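You operate a simulated robot arm through the tools that you are given. There is no shell and no other tool.

You run a simulated two-armed robot. Do the job below in one go: nothing can be reset, and whatever is moved stays where it is left.

TASK
Fill the cup named on the card to its line and lid it.
Fine: cup on the orange mat, shaker back, other cups empty; spill under 8 millilitres. Set down upright: drink shaker, what you pick out.

It is judged by the outcome, as a careful person would: the job done as asked, and still so three seconds after it is handed in. It fails if anything else is knocked over, pushed out of place, dropped, spilled or broken. A push-on lid holds only when it is set on centred and level and pressed home; a screw cap is set on level and turned clockwise until tight.

THE ROBOT
Two 7-joint arms with two-finger parallel grippers on one trunk that stands fixed in place. Base frame: the origin is at the foot of the trunk, x ahead of it, y to its left, z up; the work surface is at about z = 890. Lengths are in mm, angles in rad, forces in N, time in s.
The left shoulder is at [73, 171, 1245], the right one opposite. With the tool pointing down near the work surface each hand reaches from about 320 to 840 mm from the base axis, measured 20 degrees to its own side. Payload 4.4 kg a hand.
The TCP of each hand is the grasp point between the finger pads, 23 mm short of the fingertips. In the tool frame z runs along the fingers and y along their closing line. Largest opening 94 mm; finger width 38, thickness 10; the body of the gripper, 54 by 96 mm, starts 39 mm behind the TCP.
Orientation is that of the tool frame in the base frame, as a unit quaternion [x, y, z, w]. With the fingers straight down and closing along the base's y, the tool's x points along the base's -x, its y along +y and its z along -z.

THE INTERFACE
- The arms move only by the tool play_rows. It takes "left_deltas", "right_deltas" or both (then of equal length, played together; a hand with none holds still); each is a list of rows, each an object (a shift or turn left out is 0, a gripper value left out holds the last) with "xyz": the shift along the tool's x, y, z in mm, a list of three; "delta_rot": the turn, a rotation vector about the tool's x, y, z in rad, a list of three; "hand": the opening, from 0 (shut) to 1 (fully open). In form: [{"xyz": [tx, ty, tz], "delta_rot": [ax, ay, az], "hand": hand}, ...]. A call has 1 to 20 rows; each row is the pose to reach, as a shift and turn from the pose commanded when the call began, along the tool's axes at that moment. Each row takes 0.2 s and may step no farther than 50 mm and 0.15 rad from the row before; otherwise, or with a gripper value out of range, the whole call is refused. Where a pose cannot be reached the arm comes as near as it can. A force on the tool above 40 N (or 10 N above the force at the start of the call, whichever is more), or a blocked arm, ends the call early, and 0.2 s more pass. Each finger travels about 72 mm/s and halts on what it meets, pressing with about 29 N; the grip force reading is that of the motor and also rises with nothing between the fingers. The clock runs only during rows and for 0.2 s after the last one: add rows that repeat a pose to give the fingers time. It gives the time, the measured TCP pose, the force on the tool (base axes), the opening and the grip force at its end, in the units of the frame above (readings bear some noise), with the torque about the TCP (base axes, N m) and any sound that the robot's microphone picked up.
- Cameras (640 x 400 px; columns grow to the right, rows downward): "scene" is now at [161.1, -51, 1400.6]; the picture's right is [-0.56, -0.83, 0.00], its down [-0.39, 0.26, -0.88] and it looks along [0.73, -0.49, -0.47] (base axes); focal length 229 px, centre (320, 200). "left" rides on the left gripper at [86, -16, -75] in its tool frame; the picture's right is [0.18, 0.98, 0.00], its down [-0.58, 0.11, -0.81] and it looks along [-0.79, 0.15, 0.59] (tool axes); focal length 243 px, centre (320, 200). "right" rides on the right gripper at [87, 16, -74] in its tool frame; the picture's right is [-0.18, 0.98, 0.00], its down [-0.58, -0.11, -0.81] and it looks along [-0.79, -0.15, 0.59] (tool axes); focal length 243 px, centre (320, 200). There is no depth. A picture from a camera that has moved, and an enlarged one, comes with that camera's place and axes in the base frame and with its lens.
- snapshot(camera): a new picture of that camera. The clock stands still meanwhile.
- slide_trunk(by): slides the trunk up (or, below 0, down) by that many mm; the arms and the scene camera ride with it, the base frame stays. It gives what a move gives, with no picture.
- turn_head(pan, tilt): turns the head with the scene camera to pan (to the left, within 1.396 rad either way) and tilt (down, from -0.506 to 1.204), counted from straight ahead of the robot. It gives what a move gives.
- inspect(camera, box): a new picture of the part [left, top, right, bottom] of that camera's present view, enlarged. The clock stands still meanwhile.
- close_job(): hands the job in; it is judged then, once.

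Nothing tells you positions but the pictures and the camera data. Unless the task says otherwise, let go and move clear before handing in.

The tools are called by a JSON object that holds its "method" and its "body". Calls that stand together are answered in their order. play_rows: Moves the arms, as the interface text tells. Its arguments: {"type":"object","properties":{"left_deltas":{"type":"array"},"right_deltas":{"type":"array"}},"required":[]} The other tools are called the same way: slide_trunk (by) slides the trunk up or down; turn_head (pan, tilt) turns the head that bears the scene camera; snapshot (camera) takes a picture; inspect (camera, box) takes an enlarged picture of a part of a camera's view; close_job () hands the job in.

At the start:

```text
time_s: 0.0
left_tool_pos: [456.9, -41.1, 1287.5]
left_tcp_rot: [0.0, 1.0, -0.001, 0.0]
left_contact_force: [-0.2, 0.0, -0.9]
left_wrist_torque: [-0.01, 0.01, -0.02]
left_gripper_width: 94.0
left_grasp_force: 0.0
right_tool_pos: [366.7, -488.5, 1340.3]
right_tcp_rot: [-0.001, 1.0, 0.0, 0.0]
right_contact_force: [0.4, 0.0, 0.1]
right_wrist_torque: [0.02, -0.02, 0.0]
right_gripper_width: 93.9
right_grasp_force: 0.0
trunk travel left (down, up): [-256.0, 132.0]
head pan, tilt: [-0.592, 0.49]
```

scene: 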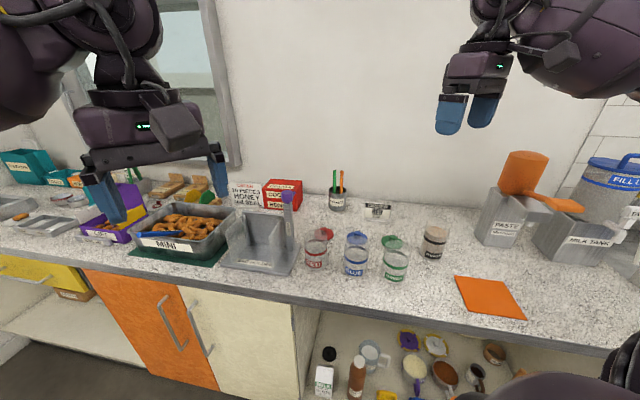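
right: 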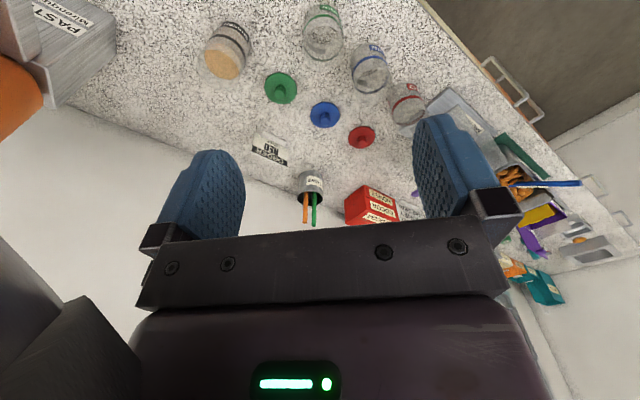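
left: 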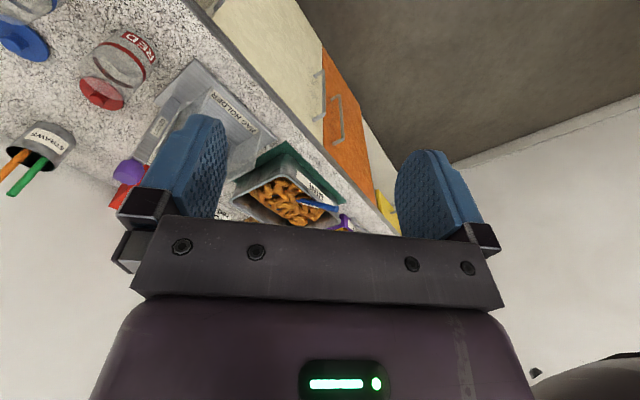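

I see three cups (red, blue, green) with matching lids, a drink shaker to the right of them, an orange mat and a card. I'll enlarge the card and the cups before moving anything.

{"method": "inspect", "body": {"camera": "scene", "box": [290, 170, 470, 290]}}

{"method": "inspect", "body": {"camera": "scene", "box": [340, 190, 410, 230]}}

{"method": "inspect", "body": {"camera": "right", "box": [180, 0, 440, 170]}}

{"method": "inspect", "body": {"camera": "scene", "box": [420, 180, 640, 330]}}

```text
3.33 times, centred on (380, 230) of scene
camera zoom: at [161.1, -51.0, 1400.6], right [-0.56, -0.83, 0.0], down [-0.39, 0.26, -0.88], along [0.73, -0.49, -0.47], focal length 764 px, centre (120, 100)
```

zoom: 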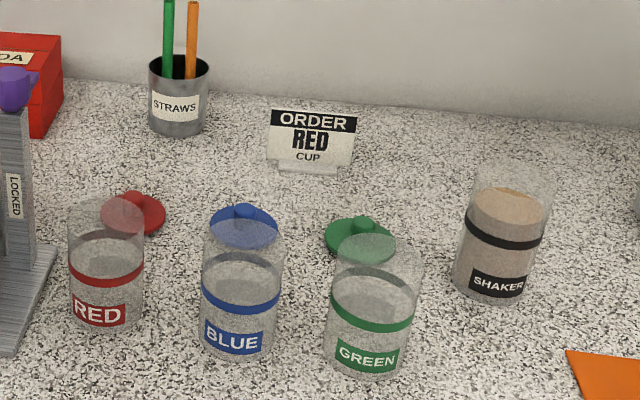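

```text
9.14 times, centred on (375, 210) of scene
camera zoom: at [161.1, -51.0, 1400.6], right [-0.56, -0.83, 0.0], down [-0.39, 0.26, -0.88], along [0.73, -0.49, -0.47], focal length 2097 px, centre (-183, 109)
```

zoom: 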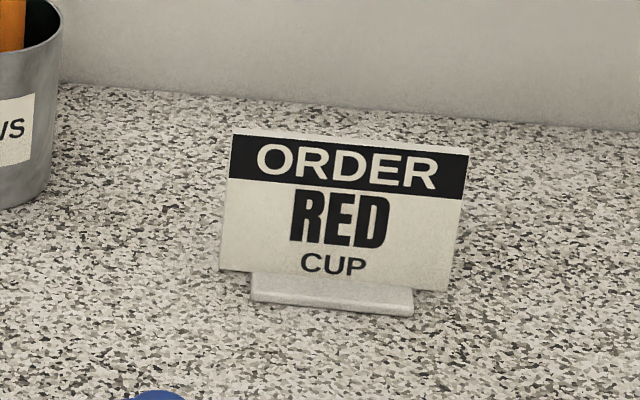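

```text
2.35 times, centred on (310, 85) of right
camera zoom: at [279.0, -473.4, 1415.0], right [0.18, 0.98, 0.0], down [0.58, -0.11, 0.81], along [0.79, -0.15, -0.59], focal length 571 px, centre (344, 471)
```

zoom: 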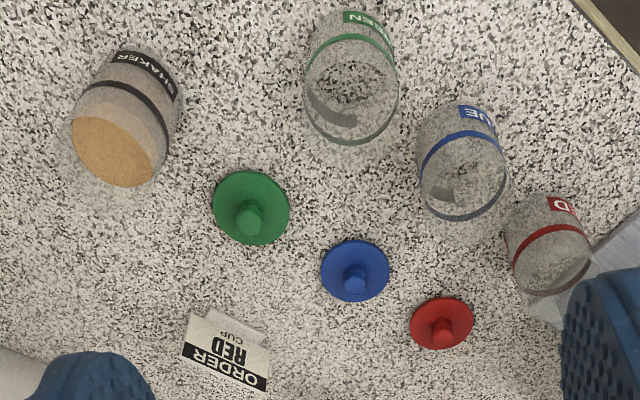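

```text
2.67 times, centred on (530, 255) of scene
camera zoom: at [161.1, -51.0, 1400.6], right [-0.56, -0.83, 0.0], down [-0.39, 0.26, -0.88], along [0.73, -0.49, -0.47], focal length 612 px, centre (-240, 53)
```

zoom: 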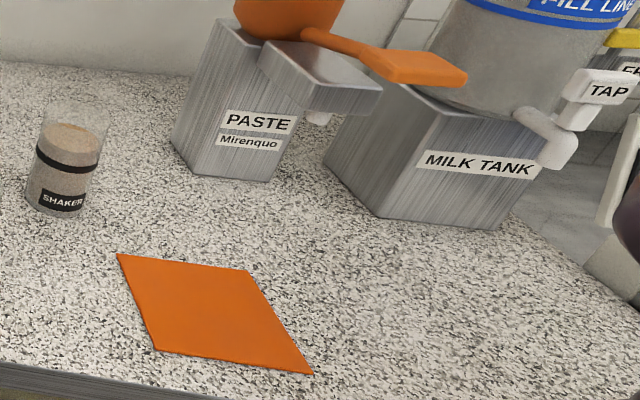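

The card says RED. The red cup is at the left of the row, with its lid behind it, and the shaker stands by the orange mat. I'll zoom in to measure the cup, lid, shaker and mat.

{"method": "inspect", "body": {"camera": "scene", "box": [290, 220, 354, 280]}}

{"method": "inspect", "body": {"camera": "scene", "box": [405, 215, 469, 275]}}

{"method": "inspect", "body": {"camera": "right", "box": [340, 70, 440, 150]}}

{"method": "inspect", "body": {"camera": "right", "box": [190, 10, 270, 90]}}

{"method": "inspect", "body": {"camera": "scene", "box": [445, 265, 535, 325]}}

```text
6.67 times, centred on (322, 250) of scene
camera zoom: at [161.1, -51.0, 1400.6], right [-0.56, -0.83, 0.0], down [-0.39, 0.26, -0.88], along [0.73, -0.49, -0.47], focal length 1529 px, centre (307, -133)
```

zoom: 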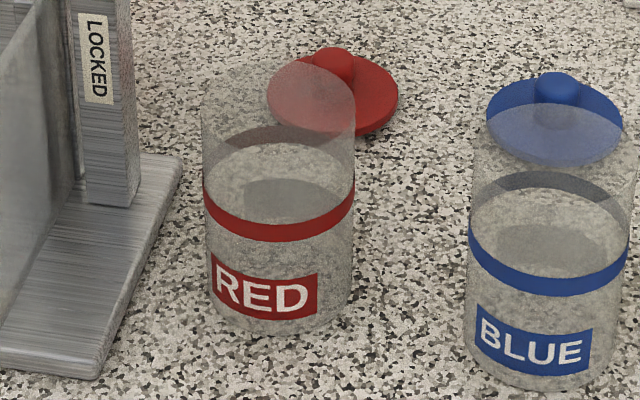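

```text
6.67 times, centred on (437, 245) of scene
camera zoom: at [161.1, -51.0, 1400.6], right [-0.56, -0.83, 0.0], down [-0.39, 0.26, -0.88], along [0.73, -0.49, -0.47], focal length 1529 px, centre (-460, -100)
```

zoom: 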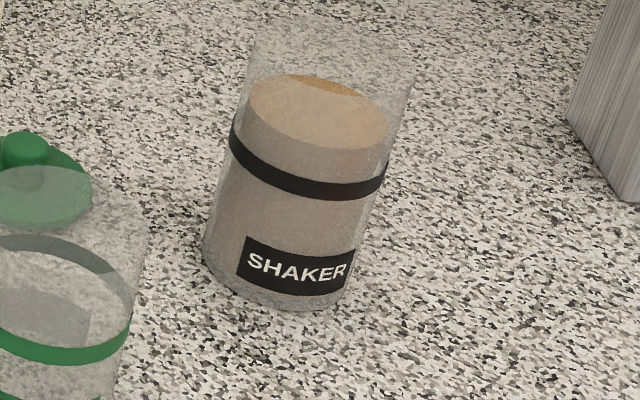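

```text
5.00 times, centred on (390, 110) of right
camera zoom: at [279.0, -473.4, 1415.0], right [0.18, 0.98, 0.0], down [0.58, -0.11, 0.81], along [0.79, -0.15, -0.59], focal length 1213 px, centre (-30, 650)
```

zoom: 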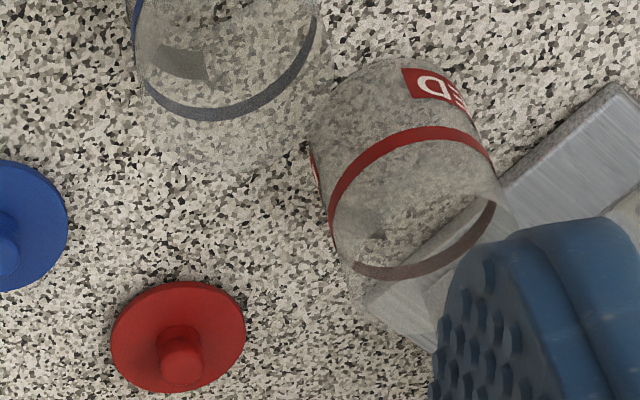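

```text
5.00 times, centred on (230, 50) of right
camera zoom: at [279.0, -473.4, 1415.0], right [0.18, 0.98, 0.0], down [0.58, -0.11, 0.81], along [0.79, -0.15, -0.59], focal length 1213 px, centre (770, 950)
```

zoom: 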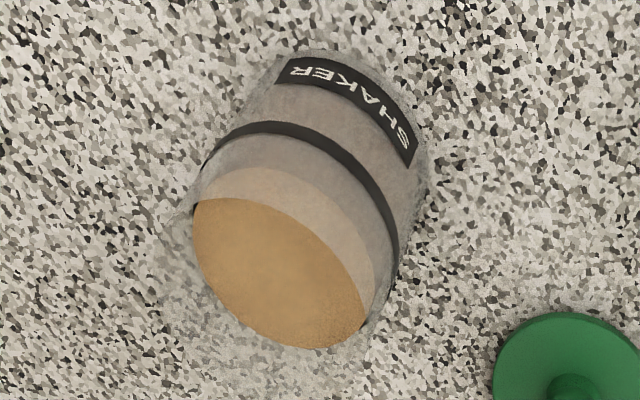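

```text
6.67 times, centred on (490, 295) of scene
camera zoom: at [161.1, -51.0, 1400.6], right [-0.56, -0.83, 0.0], down [-0.39, 0.26, -0.88], along [0.73, -0.49, -0.47], focal length 1529 px, centre (-813, -433)
```

zoom: 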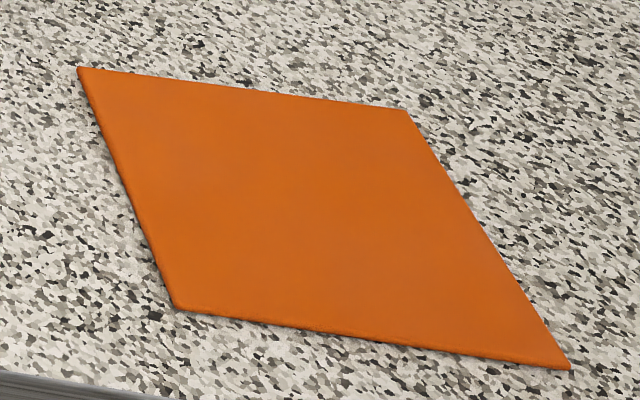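

The cup is about 67 mm wide and 105 mm tall, with its red line about 60 mm up. I put it near (618, -342), the lid near (718, -443), the shaker near (439, -671) and the mat centre near (261, -652). I'll move the left hand aside and bring the right hand closer for a better look.

{"method": "play_rows", "body": {"right_deltas": [{"xyz": [-27.6, 20.9, 27.1]}, {"xyz": [-55.1, 41.7, 54.3]}, {"xyz": [-82.7, 62.6, 81.4]}, {"xyz": [-110.3, 83.4, 108.6]}, {"xyz": [-137.9, 104.3, 135.7]}, {"xyz": [-165.4, 125.1, 162.9]}, {"xyz": [-193, 146, 190]}, {"xyz": [-193, 146, 190]}], "left_deltas": [{"xyz": [0, 25, 0]}, {"xyz": [0, 50, 0]}, {"xyz": [0, 75, 0]}, {"xyz": [0, 100, 0]}, {"xyz": [0, 125, 0]}, {"xyz": [0, 150, 0]}, {"xyz": [0, 175, 0]}, {"xyz": [0, 175, 0]}]}}

{"method": "snapshot", "body": {"camera": "right"}}

{"method": "snapshot", "body": {"camera": "scene"}}

```text
time_s: 1.8
left_tool_pos: [455.5, 133.8, 1289.2]
left_tcp_rot: [0.0, 1.0, 0.0, 0.0]
left_contact_force: [0.0, -0.8, 0.4]
left_wrist_torque: [0.0, -0.06, -0.01]
left_gripper_width: 94.1
left_grasp_force: 0.1
right_tool_pos: [556.9, -340.4, 1152.1]
right_tcp_rot: [0.0, 1.0, 0.0, 0.002]
right_contact_force: [-0.1, -0.3, 0.6]
right_wrist_torque: [-0.04, -0.02, -0.03]
right_gripper_width: 94.0
right_grasp_force: 0.0
trunk travel left (down, up): [-256.0, 132.0]
head pan, tilt: [-0.592, 0.49]
```

```text
taken
camera right: at [470.1, -323.7, 1225.3], right [0.18, 0.98, 0.0], down [0.58, -0.11, 0.81], along [0.79, -0.15, -0.59], focal length 243 px, centre (320, 200)
```

right: 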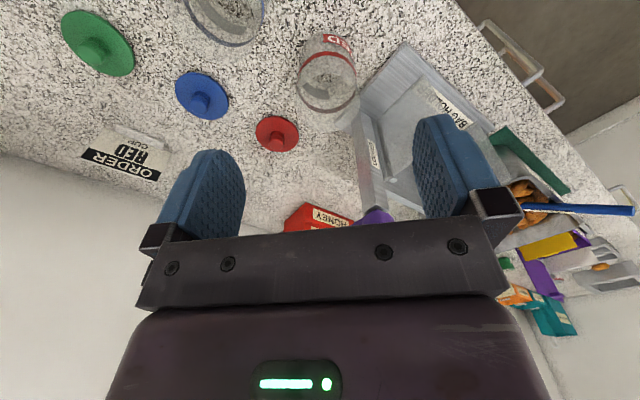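

```text
taken
camera scene: at [160.0, -51.4, 1400.9], right [-0.56, -0.83, 0.0], down [-0.39, 0.26, -0.88], along [0.73, -0.49, -0.47], focal length 229 px, centre (320, 200)
```

scene: 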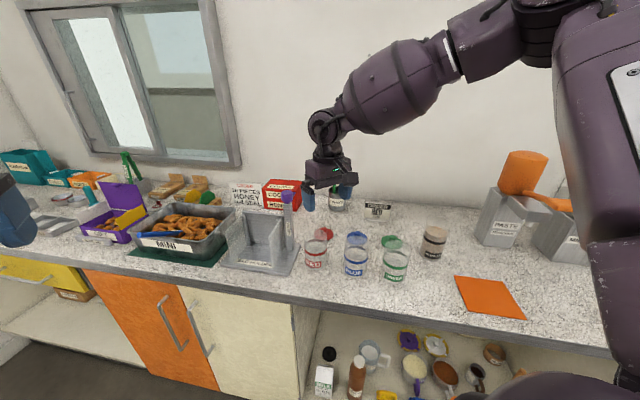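

The right camera now looks down on the red cup, its lid and the bag holder beside them. I'll enlarge this view to fix their positions.

{"method": "inspect", "body": {"camera": "right", "box": [250, 20, 410, 160]}}

{"method": "inspect", "body": {"camera": "right", "box": [330, 20, 520, 240]}}

{"method": "inspect", "body": {"camera": "scene", "box": [220, 170, 380, 290]}}

```text
2.86 times, centred on (330, 90) of right
camera zoom: at [470.1, -323.7, 1225.3], right [0.18, 0.98, 0.0], down [0.58, -0.11, 0.81], along [0.79, -0.15, -0.59], focal length 693 px, centre (291, 514)
```

zoom: 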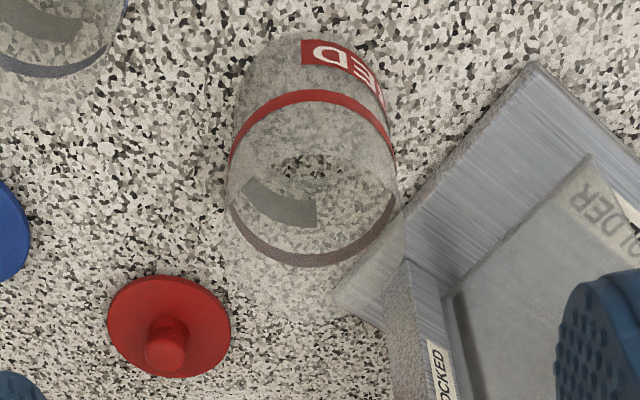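

```text
1.82 times, centred on (425, 130) of right
camera zoom: at [470.1, -323.7, 1225.3], right [0.18, 0.98, 0.0], down [0.58, -0.11, 0.81], along [0.79, -0.15, -0.59], focal length 441 px, centre (129, 327)
```

zoom: 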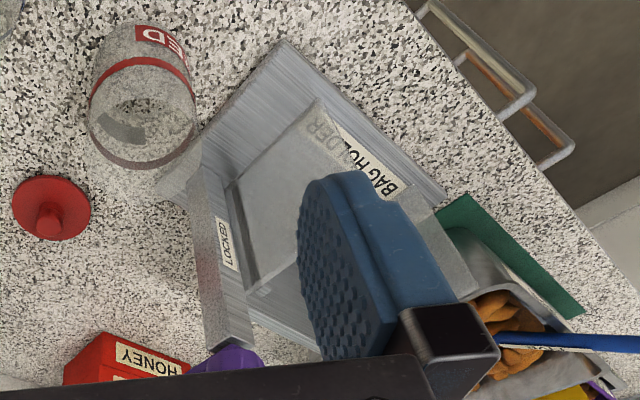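

```text
3.33 times, centred on (300, 230) of scene
camera zoom: at [160.0, -51.4, 1400.9], right [-0.56, -0.83, 0.0], down [-0.39, 0.26, -0.88], along [0.73, -0.49, -0.47], focal length 764 px, centre (387, 100)
```

zoom: 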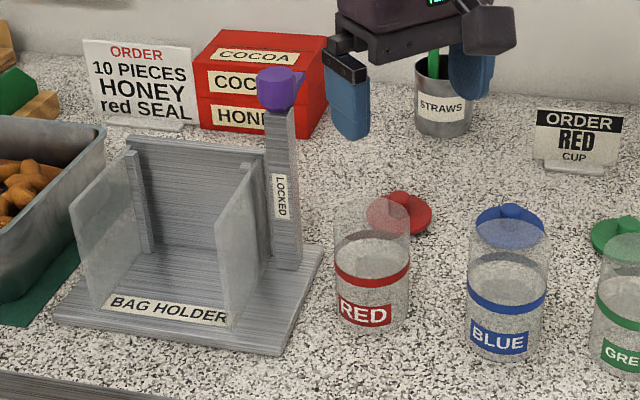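

The red cup's axis is at about (616, -342) with its rim near z = 995, and the fingers clear the bag holder. I'll move above the cup and partway down, then check alignment.

{"method": "play_rows", "body": {"right_deltas": [{"xyz": [-28, 0.3, 25]}, {"xyz": [-56.3, 0.5, 50]}, {"xyz": [-56.3, 0.5, 85]}, {"xyz": [-56.3, 0.5, 115]}, {"xyz": [-56.3, 0.5, 115]}]}}

{"method": "snapshot", "body": {"camera": "right"}}

{"method": "inspect", "body": {"camera": "scene", "box": [270, 160, 390, 290]}}

```text
time_s: 3.0
left_tool_pos: [456.0, 133.2, 1289.4]
left_tcp_rot: [-0.001, 1.0, 0.0, 0.0]
left_contact_force: [0.7, -0.4, -0.3]
left_wrist_torque: [-0.02, 0.01, 0.01]
left_gripper_width: 94.0
left_grasp_force: 0.1
right_tool_pos: [585.0, -358.5, 1057.4]
right_tcp_rot: [0.0, 1.0, 0.0, 0.001]
right_contact_force: [0.5, 0.4, -0.5]
right_wrist_torque: [0.02, 0.01, -0.02]
right_gripper_width: 93.8
right_grasp_force: 0.1
right hand out of reach, approached as far as the arm can: row 2, 3, 4, 5
trunk travel left (down, up): [-256.0, 132.0]
head pan, tilt: [-0.592, 0.49]
```

```text
taken
camera right: at [497.3, -342.3, 1132.1], right [0.18, 0.98, 0.0], down [0.58, -0.11, 0.81], along [0.79, -0.15, -0.59], focal length 243 px, centre (320, 200)
```

right: 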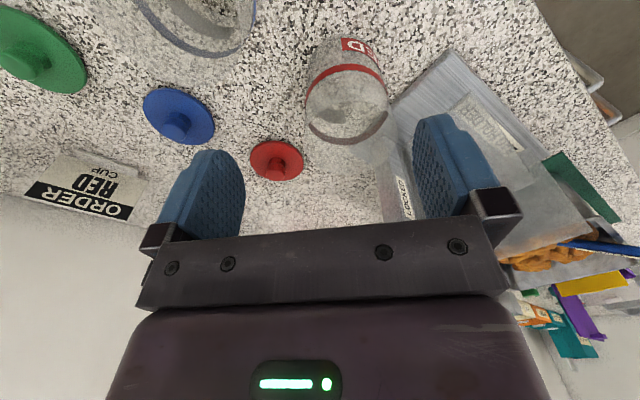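

```text
3.08 times, centred on (330, 225) of scene
camera zoom: at [160.9, -51.1, 1400.7], right [-0.56, -0.83, 0.0], down [-0.39, 0.26, -0.88], along [0.73, -0.49, -0.47], focal length 706 px, centre (289, 123)
```

zoom: 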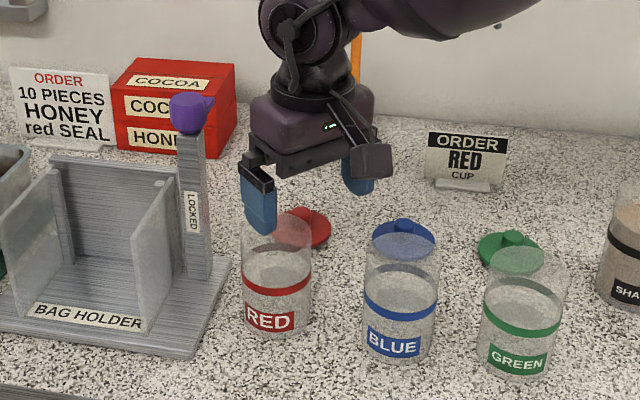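

The right arm stopped short at about (585, -358, 1057), clear of the cup. I'll look at the arm's posture to see what limits it before trying again.

{"method": "snapshot", "body": {"camera": "scene"}}

{"method": "snapshot", "body": {"camera": "left"}}

```text
taken
camera scene: at [160.9, -51.1, 1400.7], right [-0.56, -0.83, 0.0], down [-0.39, 0.26, -0.88], along [0.73, -0.49, -0.47], focal length 229 px, centre (320, 200)
```

scene: 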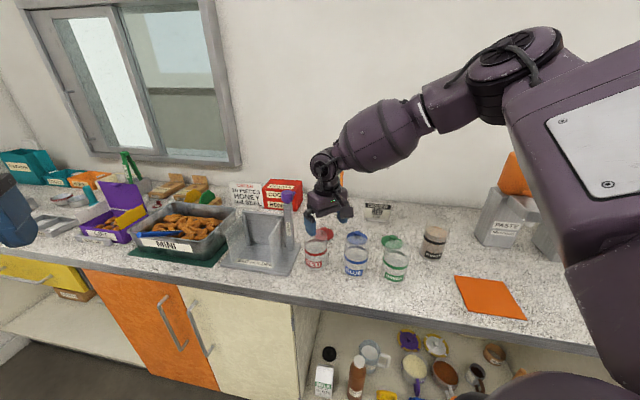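

```text
taken
camera left: at [371.0, 118.1, 1362.2], right [-0.18, 0.98, 0.0], down [0.58, 0.11, 0.81], along [0.79, 0.15, -0.59], focal length 243 px, centre (320, 200)
```

left: 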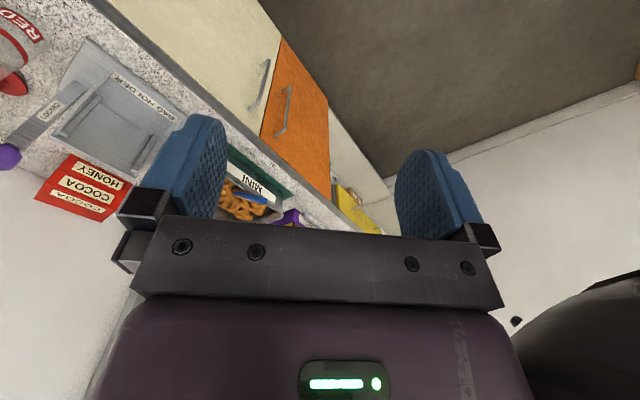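

The elbow is raised out to the right and the arm isn't at full stretch, so a wrist or shoulder joint limit may be stopping it. I'll lift a little and try the same spot with the hand turned.

{"method": "play_rows", "body": {"right_deltas": [{"xyz": [0, 0, -25]}, {"xyz": [0, 0, -45]}, {"xyz": [0, 0, -45], "delta_rot": [0, 0, 0.14]}, {"xyz": [0, 0, -45], "delta_rot": [0, 0, 0.28]}, {"xyz": [0, 0, -45], "delta_rot": [0, 0, 0.42]}, {"xyz": [0, 0, -45], "delta_rot": [0, 0, 0.42]}]}}

```text
time_s: 4.4
left_tool_pos: [456.3, 133.6, 1287.6]
left_tcp_rot: [0.0, 1.0, 0.0, 0.001]
left_contact_force: [-0.2, 0.4, 0.2]
left_wrist_torque: [0.02, 0.0, -0.03]
left_gripper_width: 93.8
left_grasp_force: 0.0
right_tool_pos: [583.8, -357.1, 1106.6]
right_tcp_rot: [0.208, 0.978, 0.0, 0.0]
right_contact_force: [-0.8, 0.5, 0.2]
right_wrist_torque: [-0.03, 0.0, -0.02]
right_gripper_width: 94.1
right_grasp_force: 0.1
trunk travel left (down, up): [-256.0, 132.0]
head pan, tilt: [-0.592, 0.49]
```

The hand turned 0.42 rad without trouble. Now I'll try shifting toward the cup's axis at this safe height.

{"method": "play_rows", "body": {"right_deltas": [{"xyz": [-12, 13, 0]}, {"xyz": [-23.1, 26.7, 0]}, {"xyz": [-23.1, 26.7, 0]}]}}

```text
time_s: 5.2
left_tool_pos: [456.9, 132.3, 1288.6]
left_tcp_rot: [0.0, 1.0, 0.0, 0.0]
left_contact_force: [-0.1, -0.4, -0.2]
left_wrist_torque: [0.0, -0.01, 0.03]
left_gripper_width: 94.0
left_grasp_force: 0.1
right_tool_pos: [607.4, -345.2, 1109.3]
right_tcp_rot: [0.208, 0.978, 0.001, 0.001]
right_contact_force: [0.0, -0.4, 0.0]
right_wrist_torque: [0.0, 0.02, 0.01]
right_gripper_width: 94.2
right_grasp_force: 0.1
right hand out of reach, approached as far as the arm can: row 2, 3
trunk travel left (down, up): [-256.0, 132.0]
head pan, tilt: [-0.592, 0.49]
```

Turning the hand clockwise let it reach further, to (607, -345). I'll turn it on to about 45 degrees, which also lines up with the counter, and try the last few millimetres.

{"method": "play_rows", "body": {"right_deltas": [{"delta_rot": [0, 0, 0.13]}, {"delta_rot": [0, 0, 0.26]}, {"delta_rot": [0, 0, 0.366]}, {"xyz": [-6.9, 6.4, 0], "delta_rot": [0, 0, 0.366]}, {"xyz": [-6.9, 6.4, 0], "delta_rot": [0, 0, 0.366]}]}}

```text
time_s: 6.4
left_tool_pos: [457.1, 132.5, 1288.6]
left_tcp_rot: [0.001, 1.0, -0.001, 0.0]
left_contact_force: [-0.1, 0.6, 0.2]
left_wrist_torque: [-0.01, 0.02, -0.03]
left_gripper_width: 94.3
left_grasp_force: 0.0
right_tool_pos: [607.9, -345.3, 1112.8]
right_tcp_rot: [0.383, 0.924, 0.001, 0.0]
right_contact_force: [0.1, -0.5, 0.1]
right_wrist_torque: [-0.02, -0.02, 0.04]
right_gripper_width: 93.9
right_grasp_force: 0.1
right hand out of reach, approached as far as the arm can: row 4, 5
trunk travel left (down, up): [-256.0, 132.0]
head pan, tilt: [-0.592, 0.49]
```

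Turning further made no difference, so this looks like a limit of distance and height. I'll lower the trunk a little, keeping the fingertips above the cup rim, and test the reach again.

{"method": "slide_trunk", "body": {"by": -70}}

{"method": "play_rows", "body": {"right_deltas": [{"xyz": [-6.9, 6.4, 0]}, {"xyz": [-6.9, 6.4, 0]}, {"xyz": [-6.9, 6.4, 0]}]}}

```text
time_s: 7.5
left_tool_pos: [454.3, 133.7, 1219.4]
left_tcp_rot: [0.0, 1.0, 0.0, 0.003]
left_contact_force: [-0.8, -0.1, -0.3]
left_wrist_torque: [-0.02, -0.02, -0.02]
left_gripper_width: 93.8
left_grasp_force: 0.1
right_tool_pos: [605.7, -345.5, 1045.9]
right_tcp_rot: [0.382, 0.924, 0.001, 0.002]
right_contact_force: [-0.2, -0.2, 0.1]
right_wrist_torque: [0.01, -0.04, -0.01]
right_gripper_width: 94.1
right_grasp_force: 0.1
trunk travel left (down, up): [-186.0, 202.0]
head pan, tilt: [-0.592, 0.49]
```

```text
time_s: 8.3
left_tool_pos: [456.6, 133.6, 1217.7]
left_tcp_rot: [0.001, 1.0, 0.0, 0.0]
left_contact_force: [0.3, 0.4, -0.8]
left_wrist_torque: [0.0, 0.03, 0.01]
left_gripper_width: 94.3
left_grasp_force: 0.0
right_tool_pos: [617.9, -344.8, 1042.8]
right_tcp_rot: [0.382, 0.924, 0.0, -0.001]
right_contact_force: [0.1, 0.0, -1.1]
right_wrist_torque: [0.02, -0.01, -0.03]
right_gripper_width: 94.2
right_grasp_force: 0.1
trunk travel left (down, up): [-186.0, 202.0]
head pan, tilt: [-0.592, 0.49]
```

With the trunk lower, the hand reaches (618, -345, 1043), right over the cup. I'll check that the cup lies between the fingers before going down.

{"method": "snapshot", "body": {"camera": "right"}}

{"method": "inspect", "body": {"camera": "scene", "box": [260, 100, 400, 240]}}

```text
taken
camera right: at [567.7, -272.5, 1116.7], right [0.82, 0.57, 0.0], down [0.33, -0.49, 0.81], along [0.46, -0.66, -0.59], focal length 243 px, centre (320, 200)
```

right: 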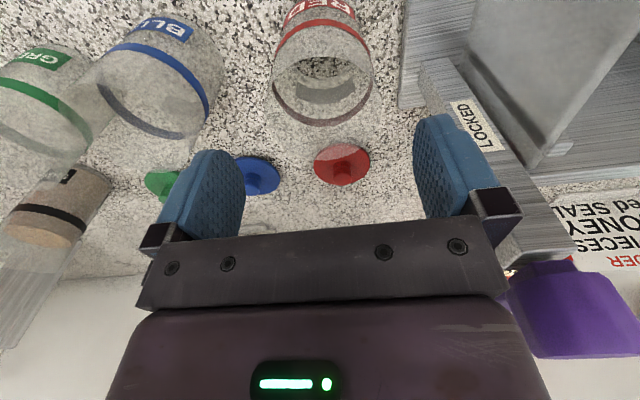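

```text
2.86 times, centred on (330, 170) of scene
camera zoom: at [217.0, -51.0, 1324.9], right [-0.56, -0.83, 0.0], down [-0.39, 0.26, -0.88], along [0.73, -0.49, -0.47], focal length 655 px, centre (291, 286)
```

zoom: 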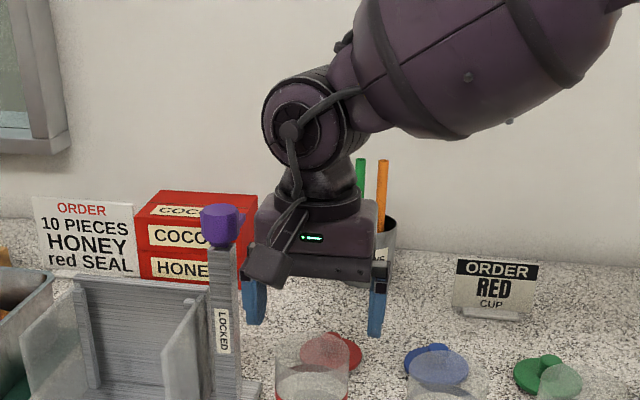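

The cup is between the fingers, but the holder's purple knob is close to the left finger. I'll turn the hand back a bit so that finger swings away from the knob, and narrow the opening slightly.

{"method": "play_rows", "body": {"right_deltas": [{"delta_rot": [0, 0, -0.13], "hand": 0.92}, {"delta_rot": [0, 0, -0.26]}, {"delta_rot": [0, 0, -0.39]}, {"delta_rot": [0, 0, -0.52]}, {"delta_rot": [0, 0, -0.6]}, {"delta_rot": [0, 0, -0.6]}]}}

{"method": "snapshot", "body": {"camera": "right"}}

```text
time_s: 9.7
left_tool_pos: [456.8, 133.5, 1216.6]
left_tcp_rot: [0.0, 1.0, 0.001, 0.0]
left_contact_force: [-0.8, 0.1, 0.7]
left_wrist_torque: [0.01, 0.02, -0.01]
left_gripper_width: 94.0
left_grasp_force: 0.0
right_tool_pos: [617.6, -346.5, 1042.7]
right_tcp_rot: [0.092, 0.996, 0.0, 0.0]
right_contact_force: [0.0, 0.2, -0.1]
right_wrist_torque: [-0.01, 0.03, -0.02]
right_gripper_width: 86.5
right_grasp_force: 0.1
trunk travel left (down, up): [-186.0, 202.0]
head pan, tilt: [-0.592, 0.49]
```

```text
taken
camera right: at [535.3, -314.5, 1116.6], right [0.36, 0.93, 0.0], down [0.55, -0.21, 0.81], along [0.75, -0.29, -0.59], focal length 243 px, centre (320, 200)
```

right: 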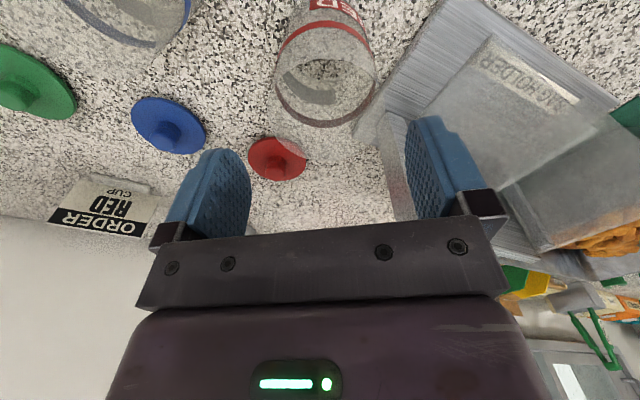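

The cup sits between the fingers with room on both sides. I'll centre on it and start down.

{"method": "play_rows", "body": {"right_deltas": [{"xyz": [3.6, 4.2, 0]}, {"xyz": [3.6, 4.2, 12]}, {"xyz": [3.6, 4.2, 22]}, {"xyz": [3.6, 4.2, 22]}]}}

{"method": "snapshot", "body": {"camera": "right"}}

{"method": "inspect", "body": {"camera": "scene", "box": [270, 140, 390, 260]}}

```text
time_s: 10.7
left_tool_pos: [457.1, 133.8, 1217.1]
left_tcp_rot: [0.0, 1.0, 0.001, -0.001]
left_contact_force: [-0.2, 0.0, 0.2]
left_wrist_torque: [-0.03, -0.03, 0.02]
left_gripper_width: 94.1
left_grasp_force: 0.0
right_tool_pos: [615.6, -341.4, 1020.2]
right_tcp_rot: [0.092, 0.996, 0.0, 0.0]
right_contact_force: [0.2, -0.6, -0.3]
right_wrist_torque: [0.03, 0.0, -0.01]
right_gripper_width: 86.6
right_grasp_force: 0.2
trunk travel left (down, up): [-186.0, 202.0]
head pan, tilt: [-0.592, 0.49]
```

```text
taken
camera right: at [532.6, -309.0, 1094.1], right [0.36, 0.93, 0.0], down [0.55, -0.21, 0.81], along [0.75, -0.29, -0.59], focal length 243 px, centre (320, 200)
```

right: 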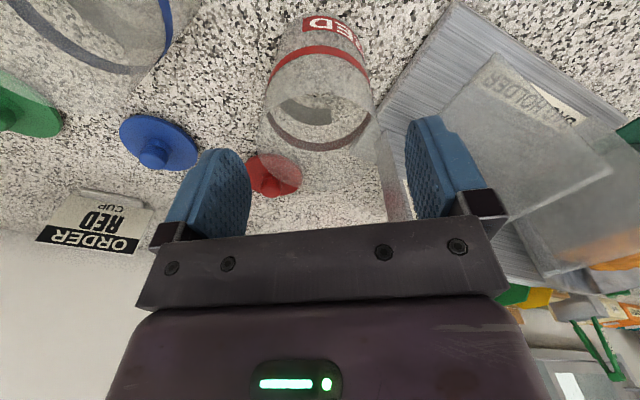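

```text
3.33 times, centred on (330, 200) of scene
camera zoom: at [216.6, -51.0, 1325.1], right [-0.56, -0.83, 0.0], down [-0.39, 0.26, -0.88], along [0.73, -0.49, -0.47], focal length 764 px, centre (287, 200)
```

zoom: 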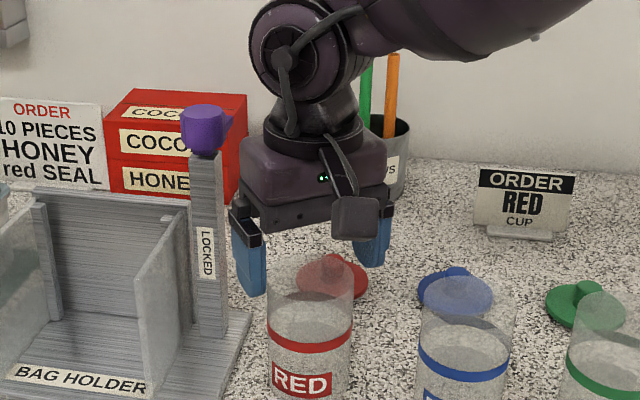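

Reach is fine and the fingers straddle the cup. I'll go down to grip height, about 27 mm below the rim.

{"method": "play_rows", "body": {"right_deltas": [{"xyz": [0, 0, 15]}, {"xyz": [0, 0, 30]}, {"xyz": [0, 0, 42]}, {"xyz": [0, 0, 52]}, {"xyz": [0, 0, 52]}]}}

{"method": "snapshot", "body": {"camera": "right"}}

{"method": "inspect", "body": {"camera": "scene", "box": [270, 160, 390, 280]}}

```text
time_s: 11.9
left_tool_pos: [456.9, 133.3, 1217.2]
left_tcp_rot: [0.001, 1.0, 0.0, -0.001]
left_contact_force: [0.0, 0.2, 0.9]
left_wrist_torque: [0.02, 0.01, 0.04]
left_gripper_width: 93.9
left_grasp_force: 0.1
right_tool_pos: [615.3, -340.5, 970.0]
right_tcp_rot: [0.092, 0.996, -0.001, 0.0]
right_contact_force: [0.7, -0.1, -0.4]
right_wrist_torque: [0.0, 0.02, 0.0]
right_gripper_width: 86.6
right_grasp_force: 0.2
trunk travel left (down, up): [-186.0, 202.0]
head pan, tilt: [-0.592, 0.49]
```

```text
taken
camera right: at [533.1, -308.5, 1043.3], right [0.36, 0.93, 0.0], down [0.55, -0.21, 0.81], along [0.75, -0.29, -0.59], focal length 243 px, centre (320, 200)
```

right: 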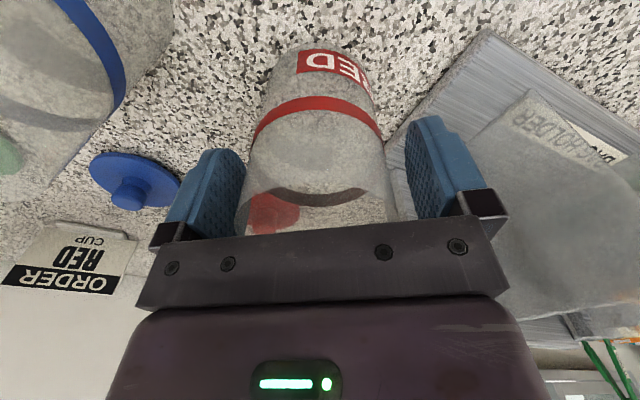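

```text
3.33 times, centred on (330, 220) of scene
camera zoom: at [216.5, -51.0, 1325.1], right [-0.56, -0.83, 0.0], down [-0.39, 0.26, -0.88], along [0.73, -0.49, -0.47], focal length 764 px, centre (287, 133)
```

zoom: 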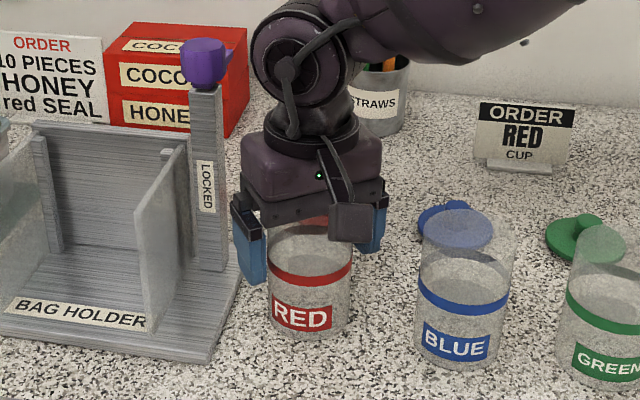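

The fingers are around the cup's upper wall. I'll close gently and check the grip.

{"method": "play_rows", "body": {"right_deltas": [{"hand": 0.8}, {"hand": 0.72}, {"hand": 0.6}, {"hand": 0.6}, {"hand": 0.6}]}}

```text
time_s: 13.1
left_tool_pos: [456.7, 132.1, 1218.1]
left_tcp_rot: [0.0, 1.0, 0.0, 0.0]
left_contact_force: [0.3, -0.7, -1.0]
left_wrist_torque: [-0.03, 0.01, -0.01]
left_gripper_width: 94.1
left_grasp_force: 0.0
right_tool_pos: [615.9, -340.5, 969.2]
right_tcp_rot: [0.093, 0.996, 0.0, 0.001]
right_contact_force: [0.4, -0.4, -0.7]
right_wrist_torque: [-0.02, -0.06, 0.01]
right_gripper_width: 65.6
right_grasp_force: 29.5
trunk travel left (down, up): [-186.0, 202.0]
head pan, tilt: [-0.592, 0.49]
```

The cup is held, 65.6 mm wide. I'll lift it straight up, then raise it above the other cups while drawing it back toward the robot.

{"method": "play_rows", "body": {"right_deltas": [{"xyz": [0, 0, -8]}, {"xyz": [0, 0, -22]}, {"xyz": [0, 0, -42]}, {"xyz": [8, 6, -66]}, {"xyz": [22, 15, -92]}, {"xyz": [38, 26, -118]}, {"xyz": [49.5, 33.9, -140]}, {"xyz": [49.5, 33.9, -140]}]}}

{"method": "snapshot", "body": {"camera": "right"}}

{"method": "snapshot", "body": {"camera": "scene"}}

```text
time_s: 14.9
left_tool_pos: [457.4, 134.0, 1217.4]
left_tcp_rot: [-0.001, 1.0, 0.0, -0.001]
left_contact_force: [0.0, 0.2, 0.0]
left_wrist_torque: [0.01, 0.04, -0.01]
left_gripper_width: 93.9
left_grasp_force: 0.2
right_tool_pos: [572.8, -299.9, 1107.9]
right_tcp_rot: [0.093, 0.996, 0.0, 0.0]
right_contact_force: [0.7, 0.5, -0.2]
right_wrist_torque: [0.0, -0.02, -0.03]
right_gripper_width: 65.6
right_grasp_force: 28.9
trunk travel left (down, up): [-186.0, 202.0]
head pan, tilt: [-0.592, 0.49]
```

```text
taken
camera right: at [490.7, -267.1, 1181.6], right [0.36, 0.93, 0.0], down [0.55, -0.21, 0.81], along [0.75, -0.29, -0.59], focal length 243 px, centre (320, 200)
```

right: 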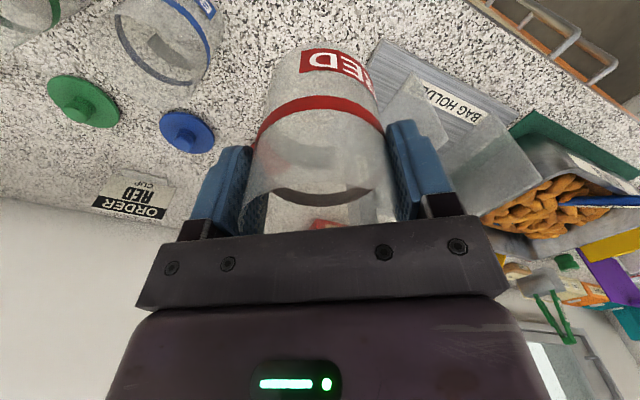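

```text
taken
camera scene: at [217.2, -51.2, 1324.8], right [-0.56, -0.83, 0.0], down [-0.39, 0.26, -0.88], along [0.73, -0.49, -0.47], focal length 229 px, centre (320, 200)
```

scene: 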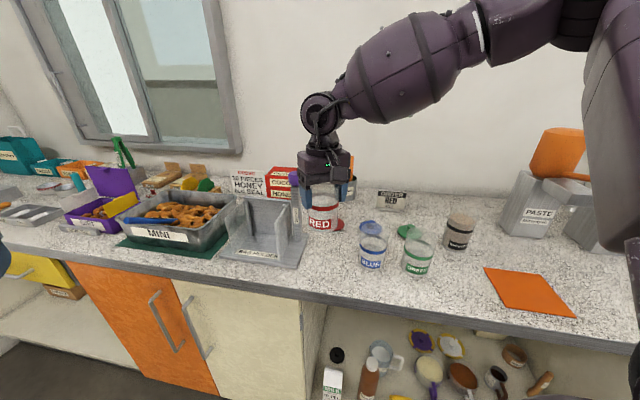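

The cup is held upright, with its bottom about 30 mm above the other rims. I'll carry it along the counter to above the orange mat, turning the hand to suit.

{"method": "play_rows", "body": {"right_deltas": [{"xyz": [8, -14, -3], "delta_rot": [0, 0, 0.03]}, {"xyz": [24, -40, -6], "delta_rot": [0, 0, 0.07]}, {"xyz": [44, -73, -8], "delta_rot": [0, 0, 0.12]}, {"xyz": [64, -107, -8], "delta_rot": [0, 0, 0.17]}, {"xyz": [84, -140, -8], "delta_rot": [0, 0, 0.22]}, {"xyz": [104, -173, -8], "delta_rot": [0, 0, 0.27]}, {"xyz": [124, -207, -8], "delta_rot": [0, 0, 0.32]}, {"xyz": [144, -240, -8], "delta_rot": [0, 0, 0.37]}, {"xyz": [164, -273, -8], "delta_rot": [0, 0, 0.42]}, {"xyz": [184, -307, -8], "delta_rot": [0, 0, 0.47]}, {"xyz": [204, -340, -8], "delta_rot": [0, 0, 0.52]}, {"xyz": [222, -370, -8], "delta_rot": [0, 0, 0.57]}, {"xyz": [235, -392, -8], "delta_rot": [0, 0, 0.6]}, {"xyz": [241.9, -403.4, -8], "delta_rot": [0, 0, 0.6]}, {"xyz": [241.9, -403.4, -8], "delta_rot": [0, 0, 0.6]}]}}

{"method": "snapshot", "body": {"camera": "right"}}

{"method": "snapshot", "body": {"camera": "scene"}}

```text
time_s: 18.1
left_tool_pos: [457.4, 133.4, 1217.1]
left_tcp_rot: [0.0, 1.0, -0.001, 0.0]
left_contact_force: [-0.5, 1.1, -0.6]
left_wrist_torque: [0.02, 0.0, -0.03]
left_gripper_width: 94.2
left_grasp_force: 0.1
right_tool_pos: [259.4, -649.9, 1116.6]
right_tcp_rot: [0.383, 0.924, 0.0, 0.001]
right_contact_force: [-0.3, -0.3, -0.7]
right_wrist_torque: [-0.02, 0.01, -0.01]
right_gripper_width: 65.7
right_grasp_force: 28.8
trunk travel left (down, up): [-186.0, 202.0]
head pan, tilt: [-0.592, 0.49]
```

```text
taken
camera right: at [208.5, -577.6, 1191.2], right [0.83, 0.56, 0.0], down [0.33, -0.49, 0.81], along [0.46, -0.67, -0.59], focal length 243 px, centre (320, 200)
```

right: 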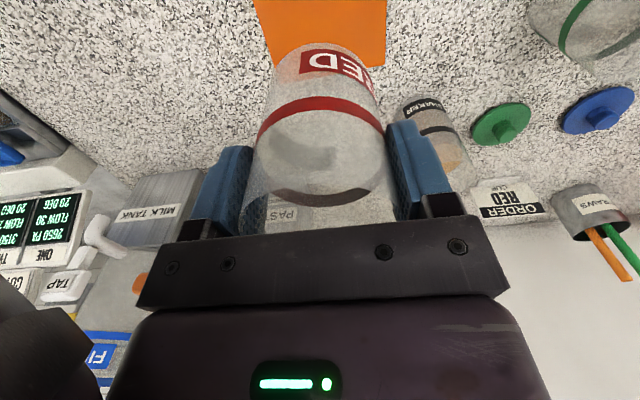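

```text
taken
camera scene: at [216.8, -51.0, 1325.0], right [-0.56, -0.83, 0.0], down [-0.39, 0.26, -0.88], along [0.73, -0.49, -0.47], focal length 229 px, centre (320, 200)
```

scene: 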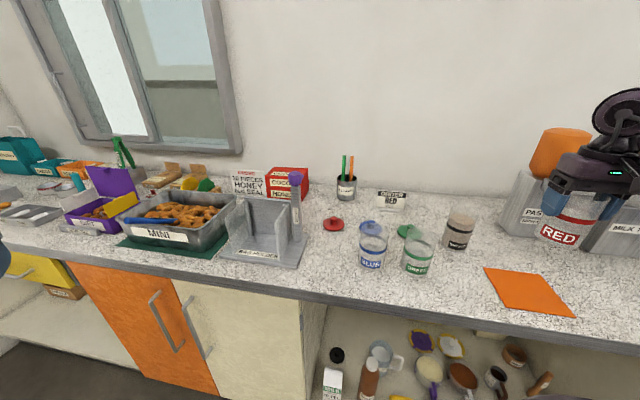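

The cup hovers above the mat area, and the mat is in plain view. I'll enlarge it to fix its centre from this camera position.

{"method": "inspect", "body": {"camera": "scene", "box": [480, 260, 580, 322]}}

{"method": "inspect", "body": {"camera": "right", "box": [220, 0, 420, 120]}}

```text
6.40 times, centred on (530, 291) of scene
camera zoom: at [216.8, -51.0, 1325.0], right [-0.56, -0.83, 0.0], down [-0.39, 0.26, -0.88], along [0.73, -0.49, -0.47], focal length 1468 px, centre (-1024, -382)
```

zoom: 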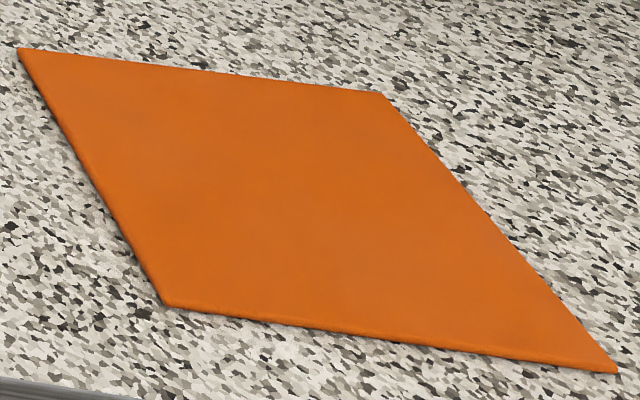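

```text
3.20 times, centred on (320, 60) of right
camera zoom: at [208.5, -577.6, 1191.2], right [0.83, 0.56, 0.0], down [0.33, -0.49, 0.81], along [0.46, -0.67, -0.59], focal length 776 px, centre (320, 648)
```

zoom: 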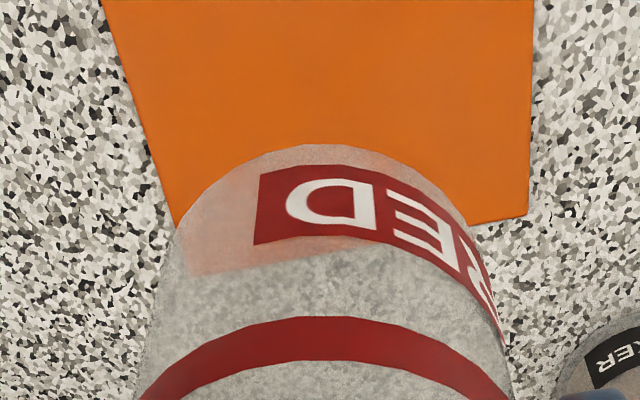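

The mat's centre is at (261, -650), directly below the hand. I'll lower the cup to a few millimetres above it.

{"method": "play_rows", "body": {"right_deltas": [{"xyz": [0, 0, 15]}, {"xyz": [0, 0, 40]}, {"xyz": [0, 0, 65]}, {"xyz": [0, 0, 90]}, {"xyz": [0, 0, 112]}, {"xyz": [0, 0, 128]}, {"xyz": [0, 0, 138]}, {"xyz": [0, 0, 138]}]}}

{"method": "inspect", "body": {"camera": "scene", "box": [480, 200, 580, 322]}}

```text
time_s: 19.9
left_tool_pos: [457.8, 134.6, 1217.6]
left_tcp_rot: [0.0, 1.0, -0.001, 0.0]
left_contact_force: [0.1, 0.1, -0.5]
left_wrist_torque: [0.01, -0.01, 0.02]
left_gripper_width: 94.2
left_grasp_force: 0.2
right_tool_pos: [260.7, -649.7, 979.6]
right_tcp_rot: [0.382, 0.924, 0.0, 0.0]
right_contact_force: [0.3, -0.4, -0.6]
right_wrist_torque: [0.05, -0.02, 0.0]
right_gripper_width: 65.5
right_grasp_force: 28.5
trunk travel left (down, up): [-186.0, 202.0]
head pan, tilt: [-0.592, 0.49]
```

```text
3.28 times, centred on (530, 261) of scene
camera zoom: at [216.7, -51.0, 1325.0], right [-0.56, -0.83, 0.0], down [-0.39, 0.26, -0.88], along [0.73, -0.49, -0.47], focal length 752 px, centre (-368, 0)
```

zoom: 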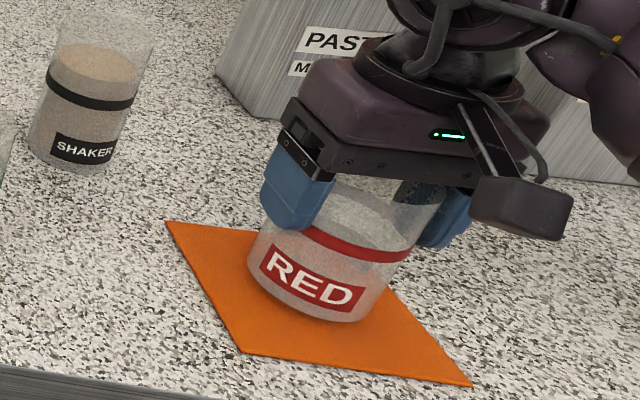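

The cup hangs just above the mat. I'll ease it down in small steps until I feel contact.

{"method": "play_rows", "body": {"right_deltas": [{"xyz": [0, 0, 2]}, {"xyz": [0, 0, 4]}, {"xyz": [0, 0, 5]}, {"xyz": [0, 0, 5]}]}}

```text
time_s: 20.9
left_tool_pos: [457.8, 134.4, 1217.8]
left_tcp_rot: [0.0, 1.0, 0.0, 0.0]
left_contact_force: [0.6, -0.4, 0.0]
left_wrist_torque: [-0.03, 0.01, 0.0]
left_gripper_width: 93.9
left_grasp_force: 0.0
right_tool_pos: [259.9, -650.8, 975.0]
right_tcp_rot: [0.383, 0.924, -0.001, 0.0]
right_contact_force: [0.0, 0.5, -0.3]
right_wrist_torque: [-0.02, -0.01, 0.01]
right_gripper_width: 65.6
right_grasp_force: 28.9
trunk travel left (down, up): [-186.0, 202.0]
head pan, tilt: [-0.592, 0.49]
```

{"method": "play_rows", "body": {"right_deltas": [{"xyz": [0, 0, 1]}, {"xyz": [0, 0, 2]}, {"xyz": [0, 0, 2]}]}}

{"method": "inspect", "body": {"camera": "scene", "box": [510, 240, 560, 300]}}

```text
time_s: 21.7
left_tool_pos: [457.2, 133.7, 1217.3]
left_tcp_rot: [0.001, 1.0, 0.0, 0.0]
left_contact_force: [-0.2, -0.1, -0.7]
left_wrist_torque: [0.02, 0.05, 0.01]
left_gripper_width: 94.2
left_grasp_force: 0.0
right_tool_pos: [261.2, -650.2, 972.9]
right_tcp_rot: [0.383, 0.924, 0.0, 0.0]
right_contact_force: [-0.1, 0.6, 3.2]
right_wrist_torque: [-0.06, 0.07, -0.01]
right_gripper_width: 65.7
right_grasp_force: 28.7
trunk travel left (down, up): [-186.0, 202.0]
head pan, tilt: [-0.592, 0.49]
```

```text
6.67 times, centred on (535, 270) of scene
camera zoom: at [216.5, -50.7, 1325.1], right [-0.56, -0.83, 0.0], down [-0.39, 0.26, -0.88], along [0.73, -0.49, -0.47], focal length 1529 px, centre (-1113, -267)
```

zoom: 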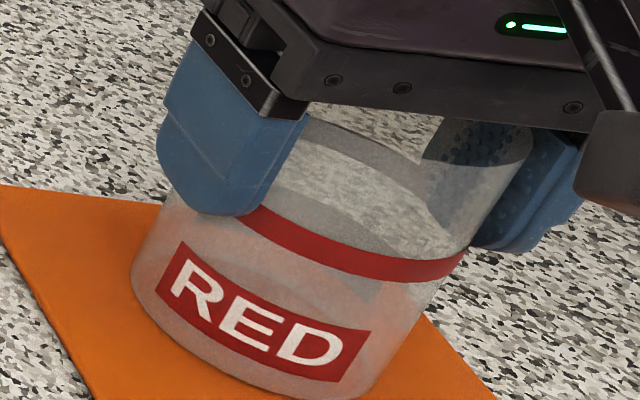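

The cup now rests on the mat with about 3 N of contact. I'll open the fingers and rise straight up.

{"method": "play_rows", "body": {"right_deltas": [{"hand": 0.72}, {"hand": 0.8}, {"hand": 0.95}, {"hand": 0.95}, {"xyz": [0, 0, -15]}, {"xyz": [0, 0, -40]}, {"xyz": [0, 0, -75]}, {"xyz": [0, 0, -110]}, {"xyz": [0, 0, -110]}]}}

{"method": "snapshot", "body": {"camera": "right"}}

{"method": "inspect", "body": {"camera": "scene", "box": [430, 190, 590, 322]}}

```text
time_s: 23.7
left_tool_pos: [456.4, 133.9, 1216.8]
left_tcp_rot: [0.0, 1.0, 0.0, 0.0]
left_contact_force: [-0.2, 0.5, -0.4]
left_wrist_torque: [-0.02, -0.01, -0.03]
left_gripper_width: 94.0
left_grasp_force: 0.0
right_tool_pos: [260.5, -651.3, 1083.7]
right_tcp_rot: [0.382, 0.924, 0.0, 0.0]
right_contact_force: [-0.2, 0.5, 0.5]
right_wrist_torque: [0.04, 0.0, 0.01]
right_gripper_width: 89.4
right_grasp_force: 0.1
trunk travel left (down, up): [-186.0, 202.0]
head pan, tilt: [-0.592, 0.49]
```

```text
taken
camera right: at [210.1, -578.6, 1158.0], right [0.82, 0.57, 0.0], down [0.33, -0.49, 0.81], along [0.46, -0.66, -0.59], focal length 243 px, centre (320, 200)
```

right: 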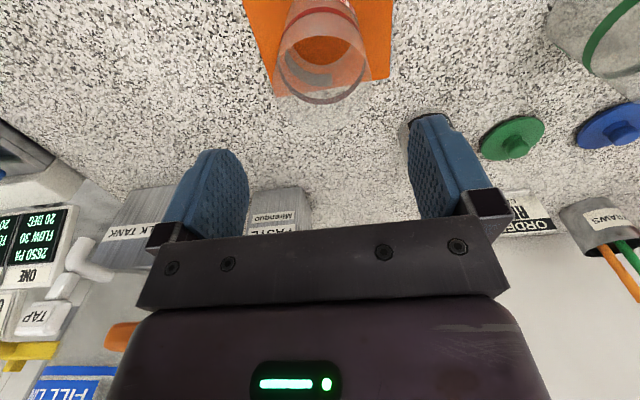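

```text
3.03 times, centred on (510, 256) of scene
camera zoom: at [216.7, -51.1, 1325.0], right [-0.56, -0.83, 0.0], down [-0.39, 0.26, -0.88], along [0.73, -0.49, -0.47], focal length 695 px, centre (-256, 30)
```

zoom: 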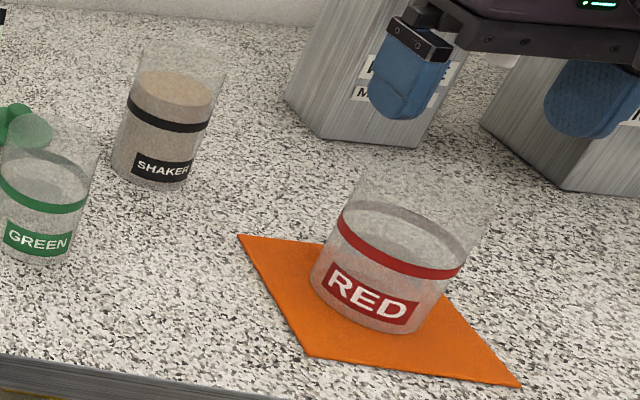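

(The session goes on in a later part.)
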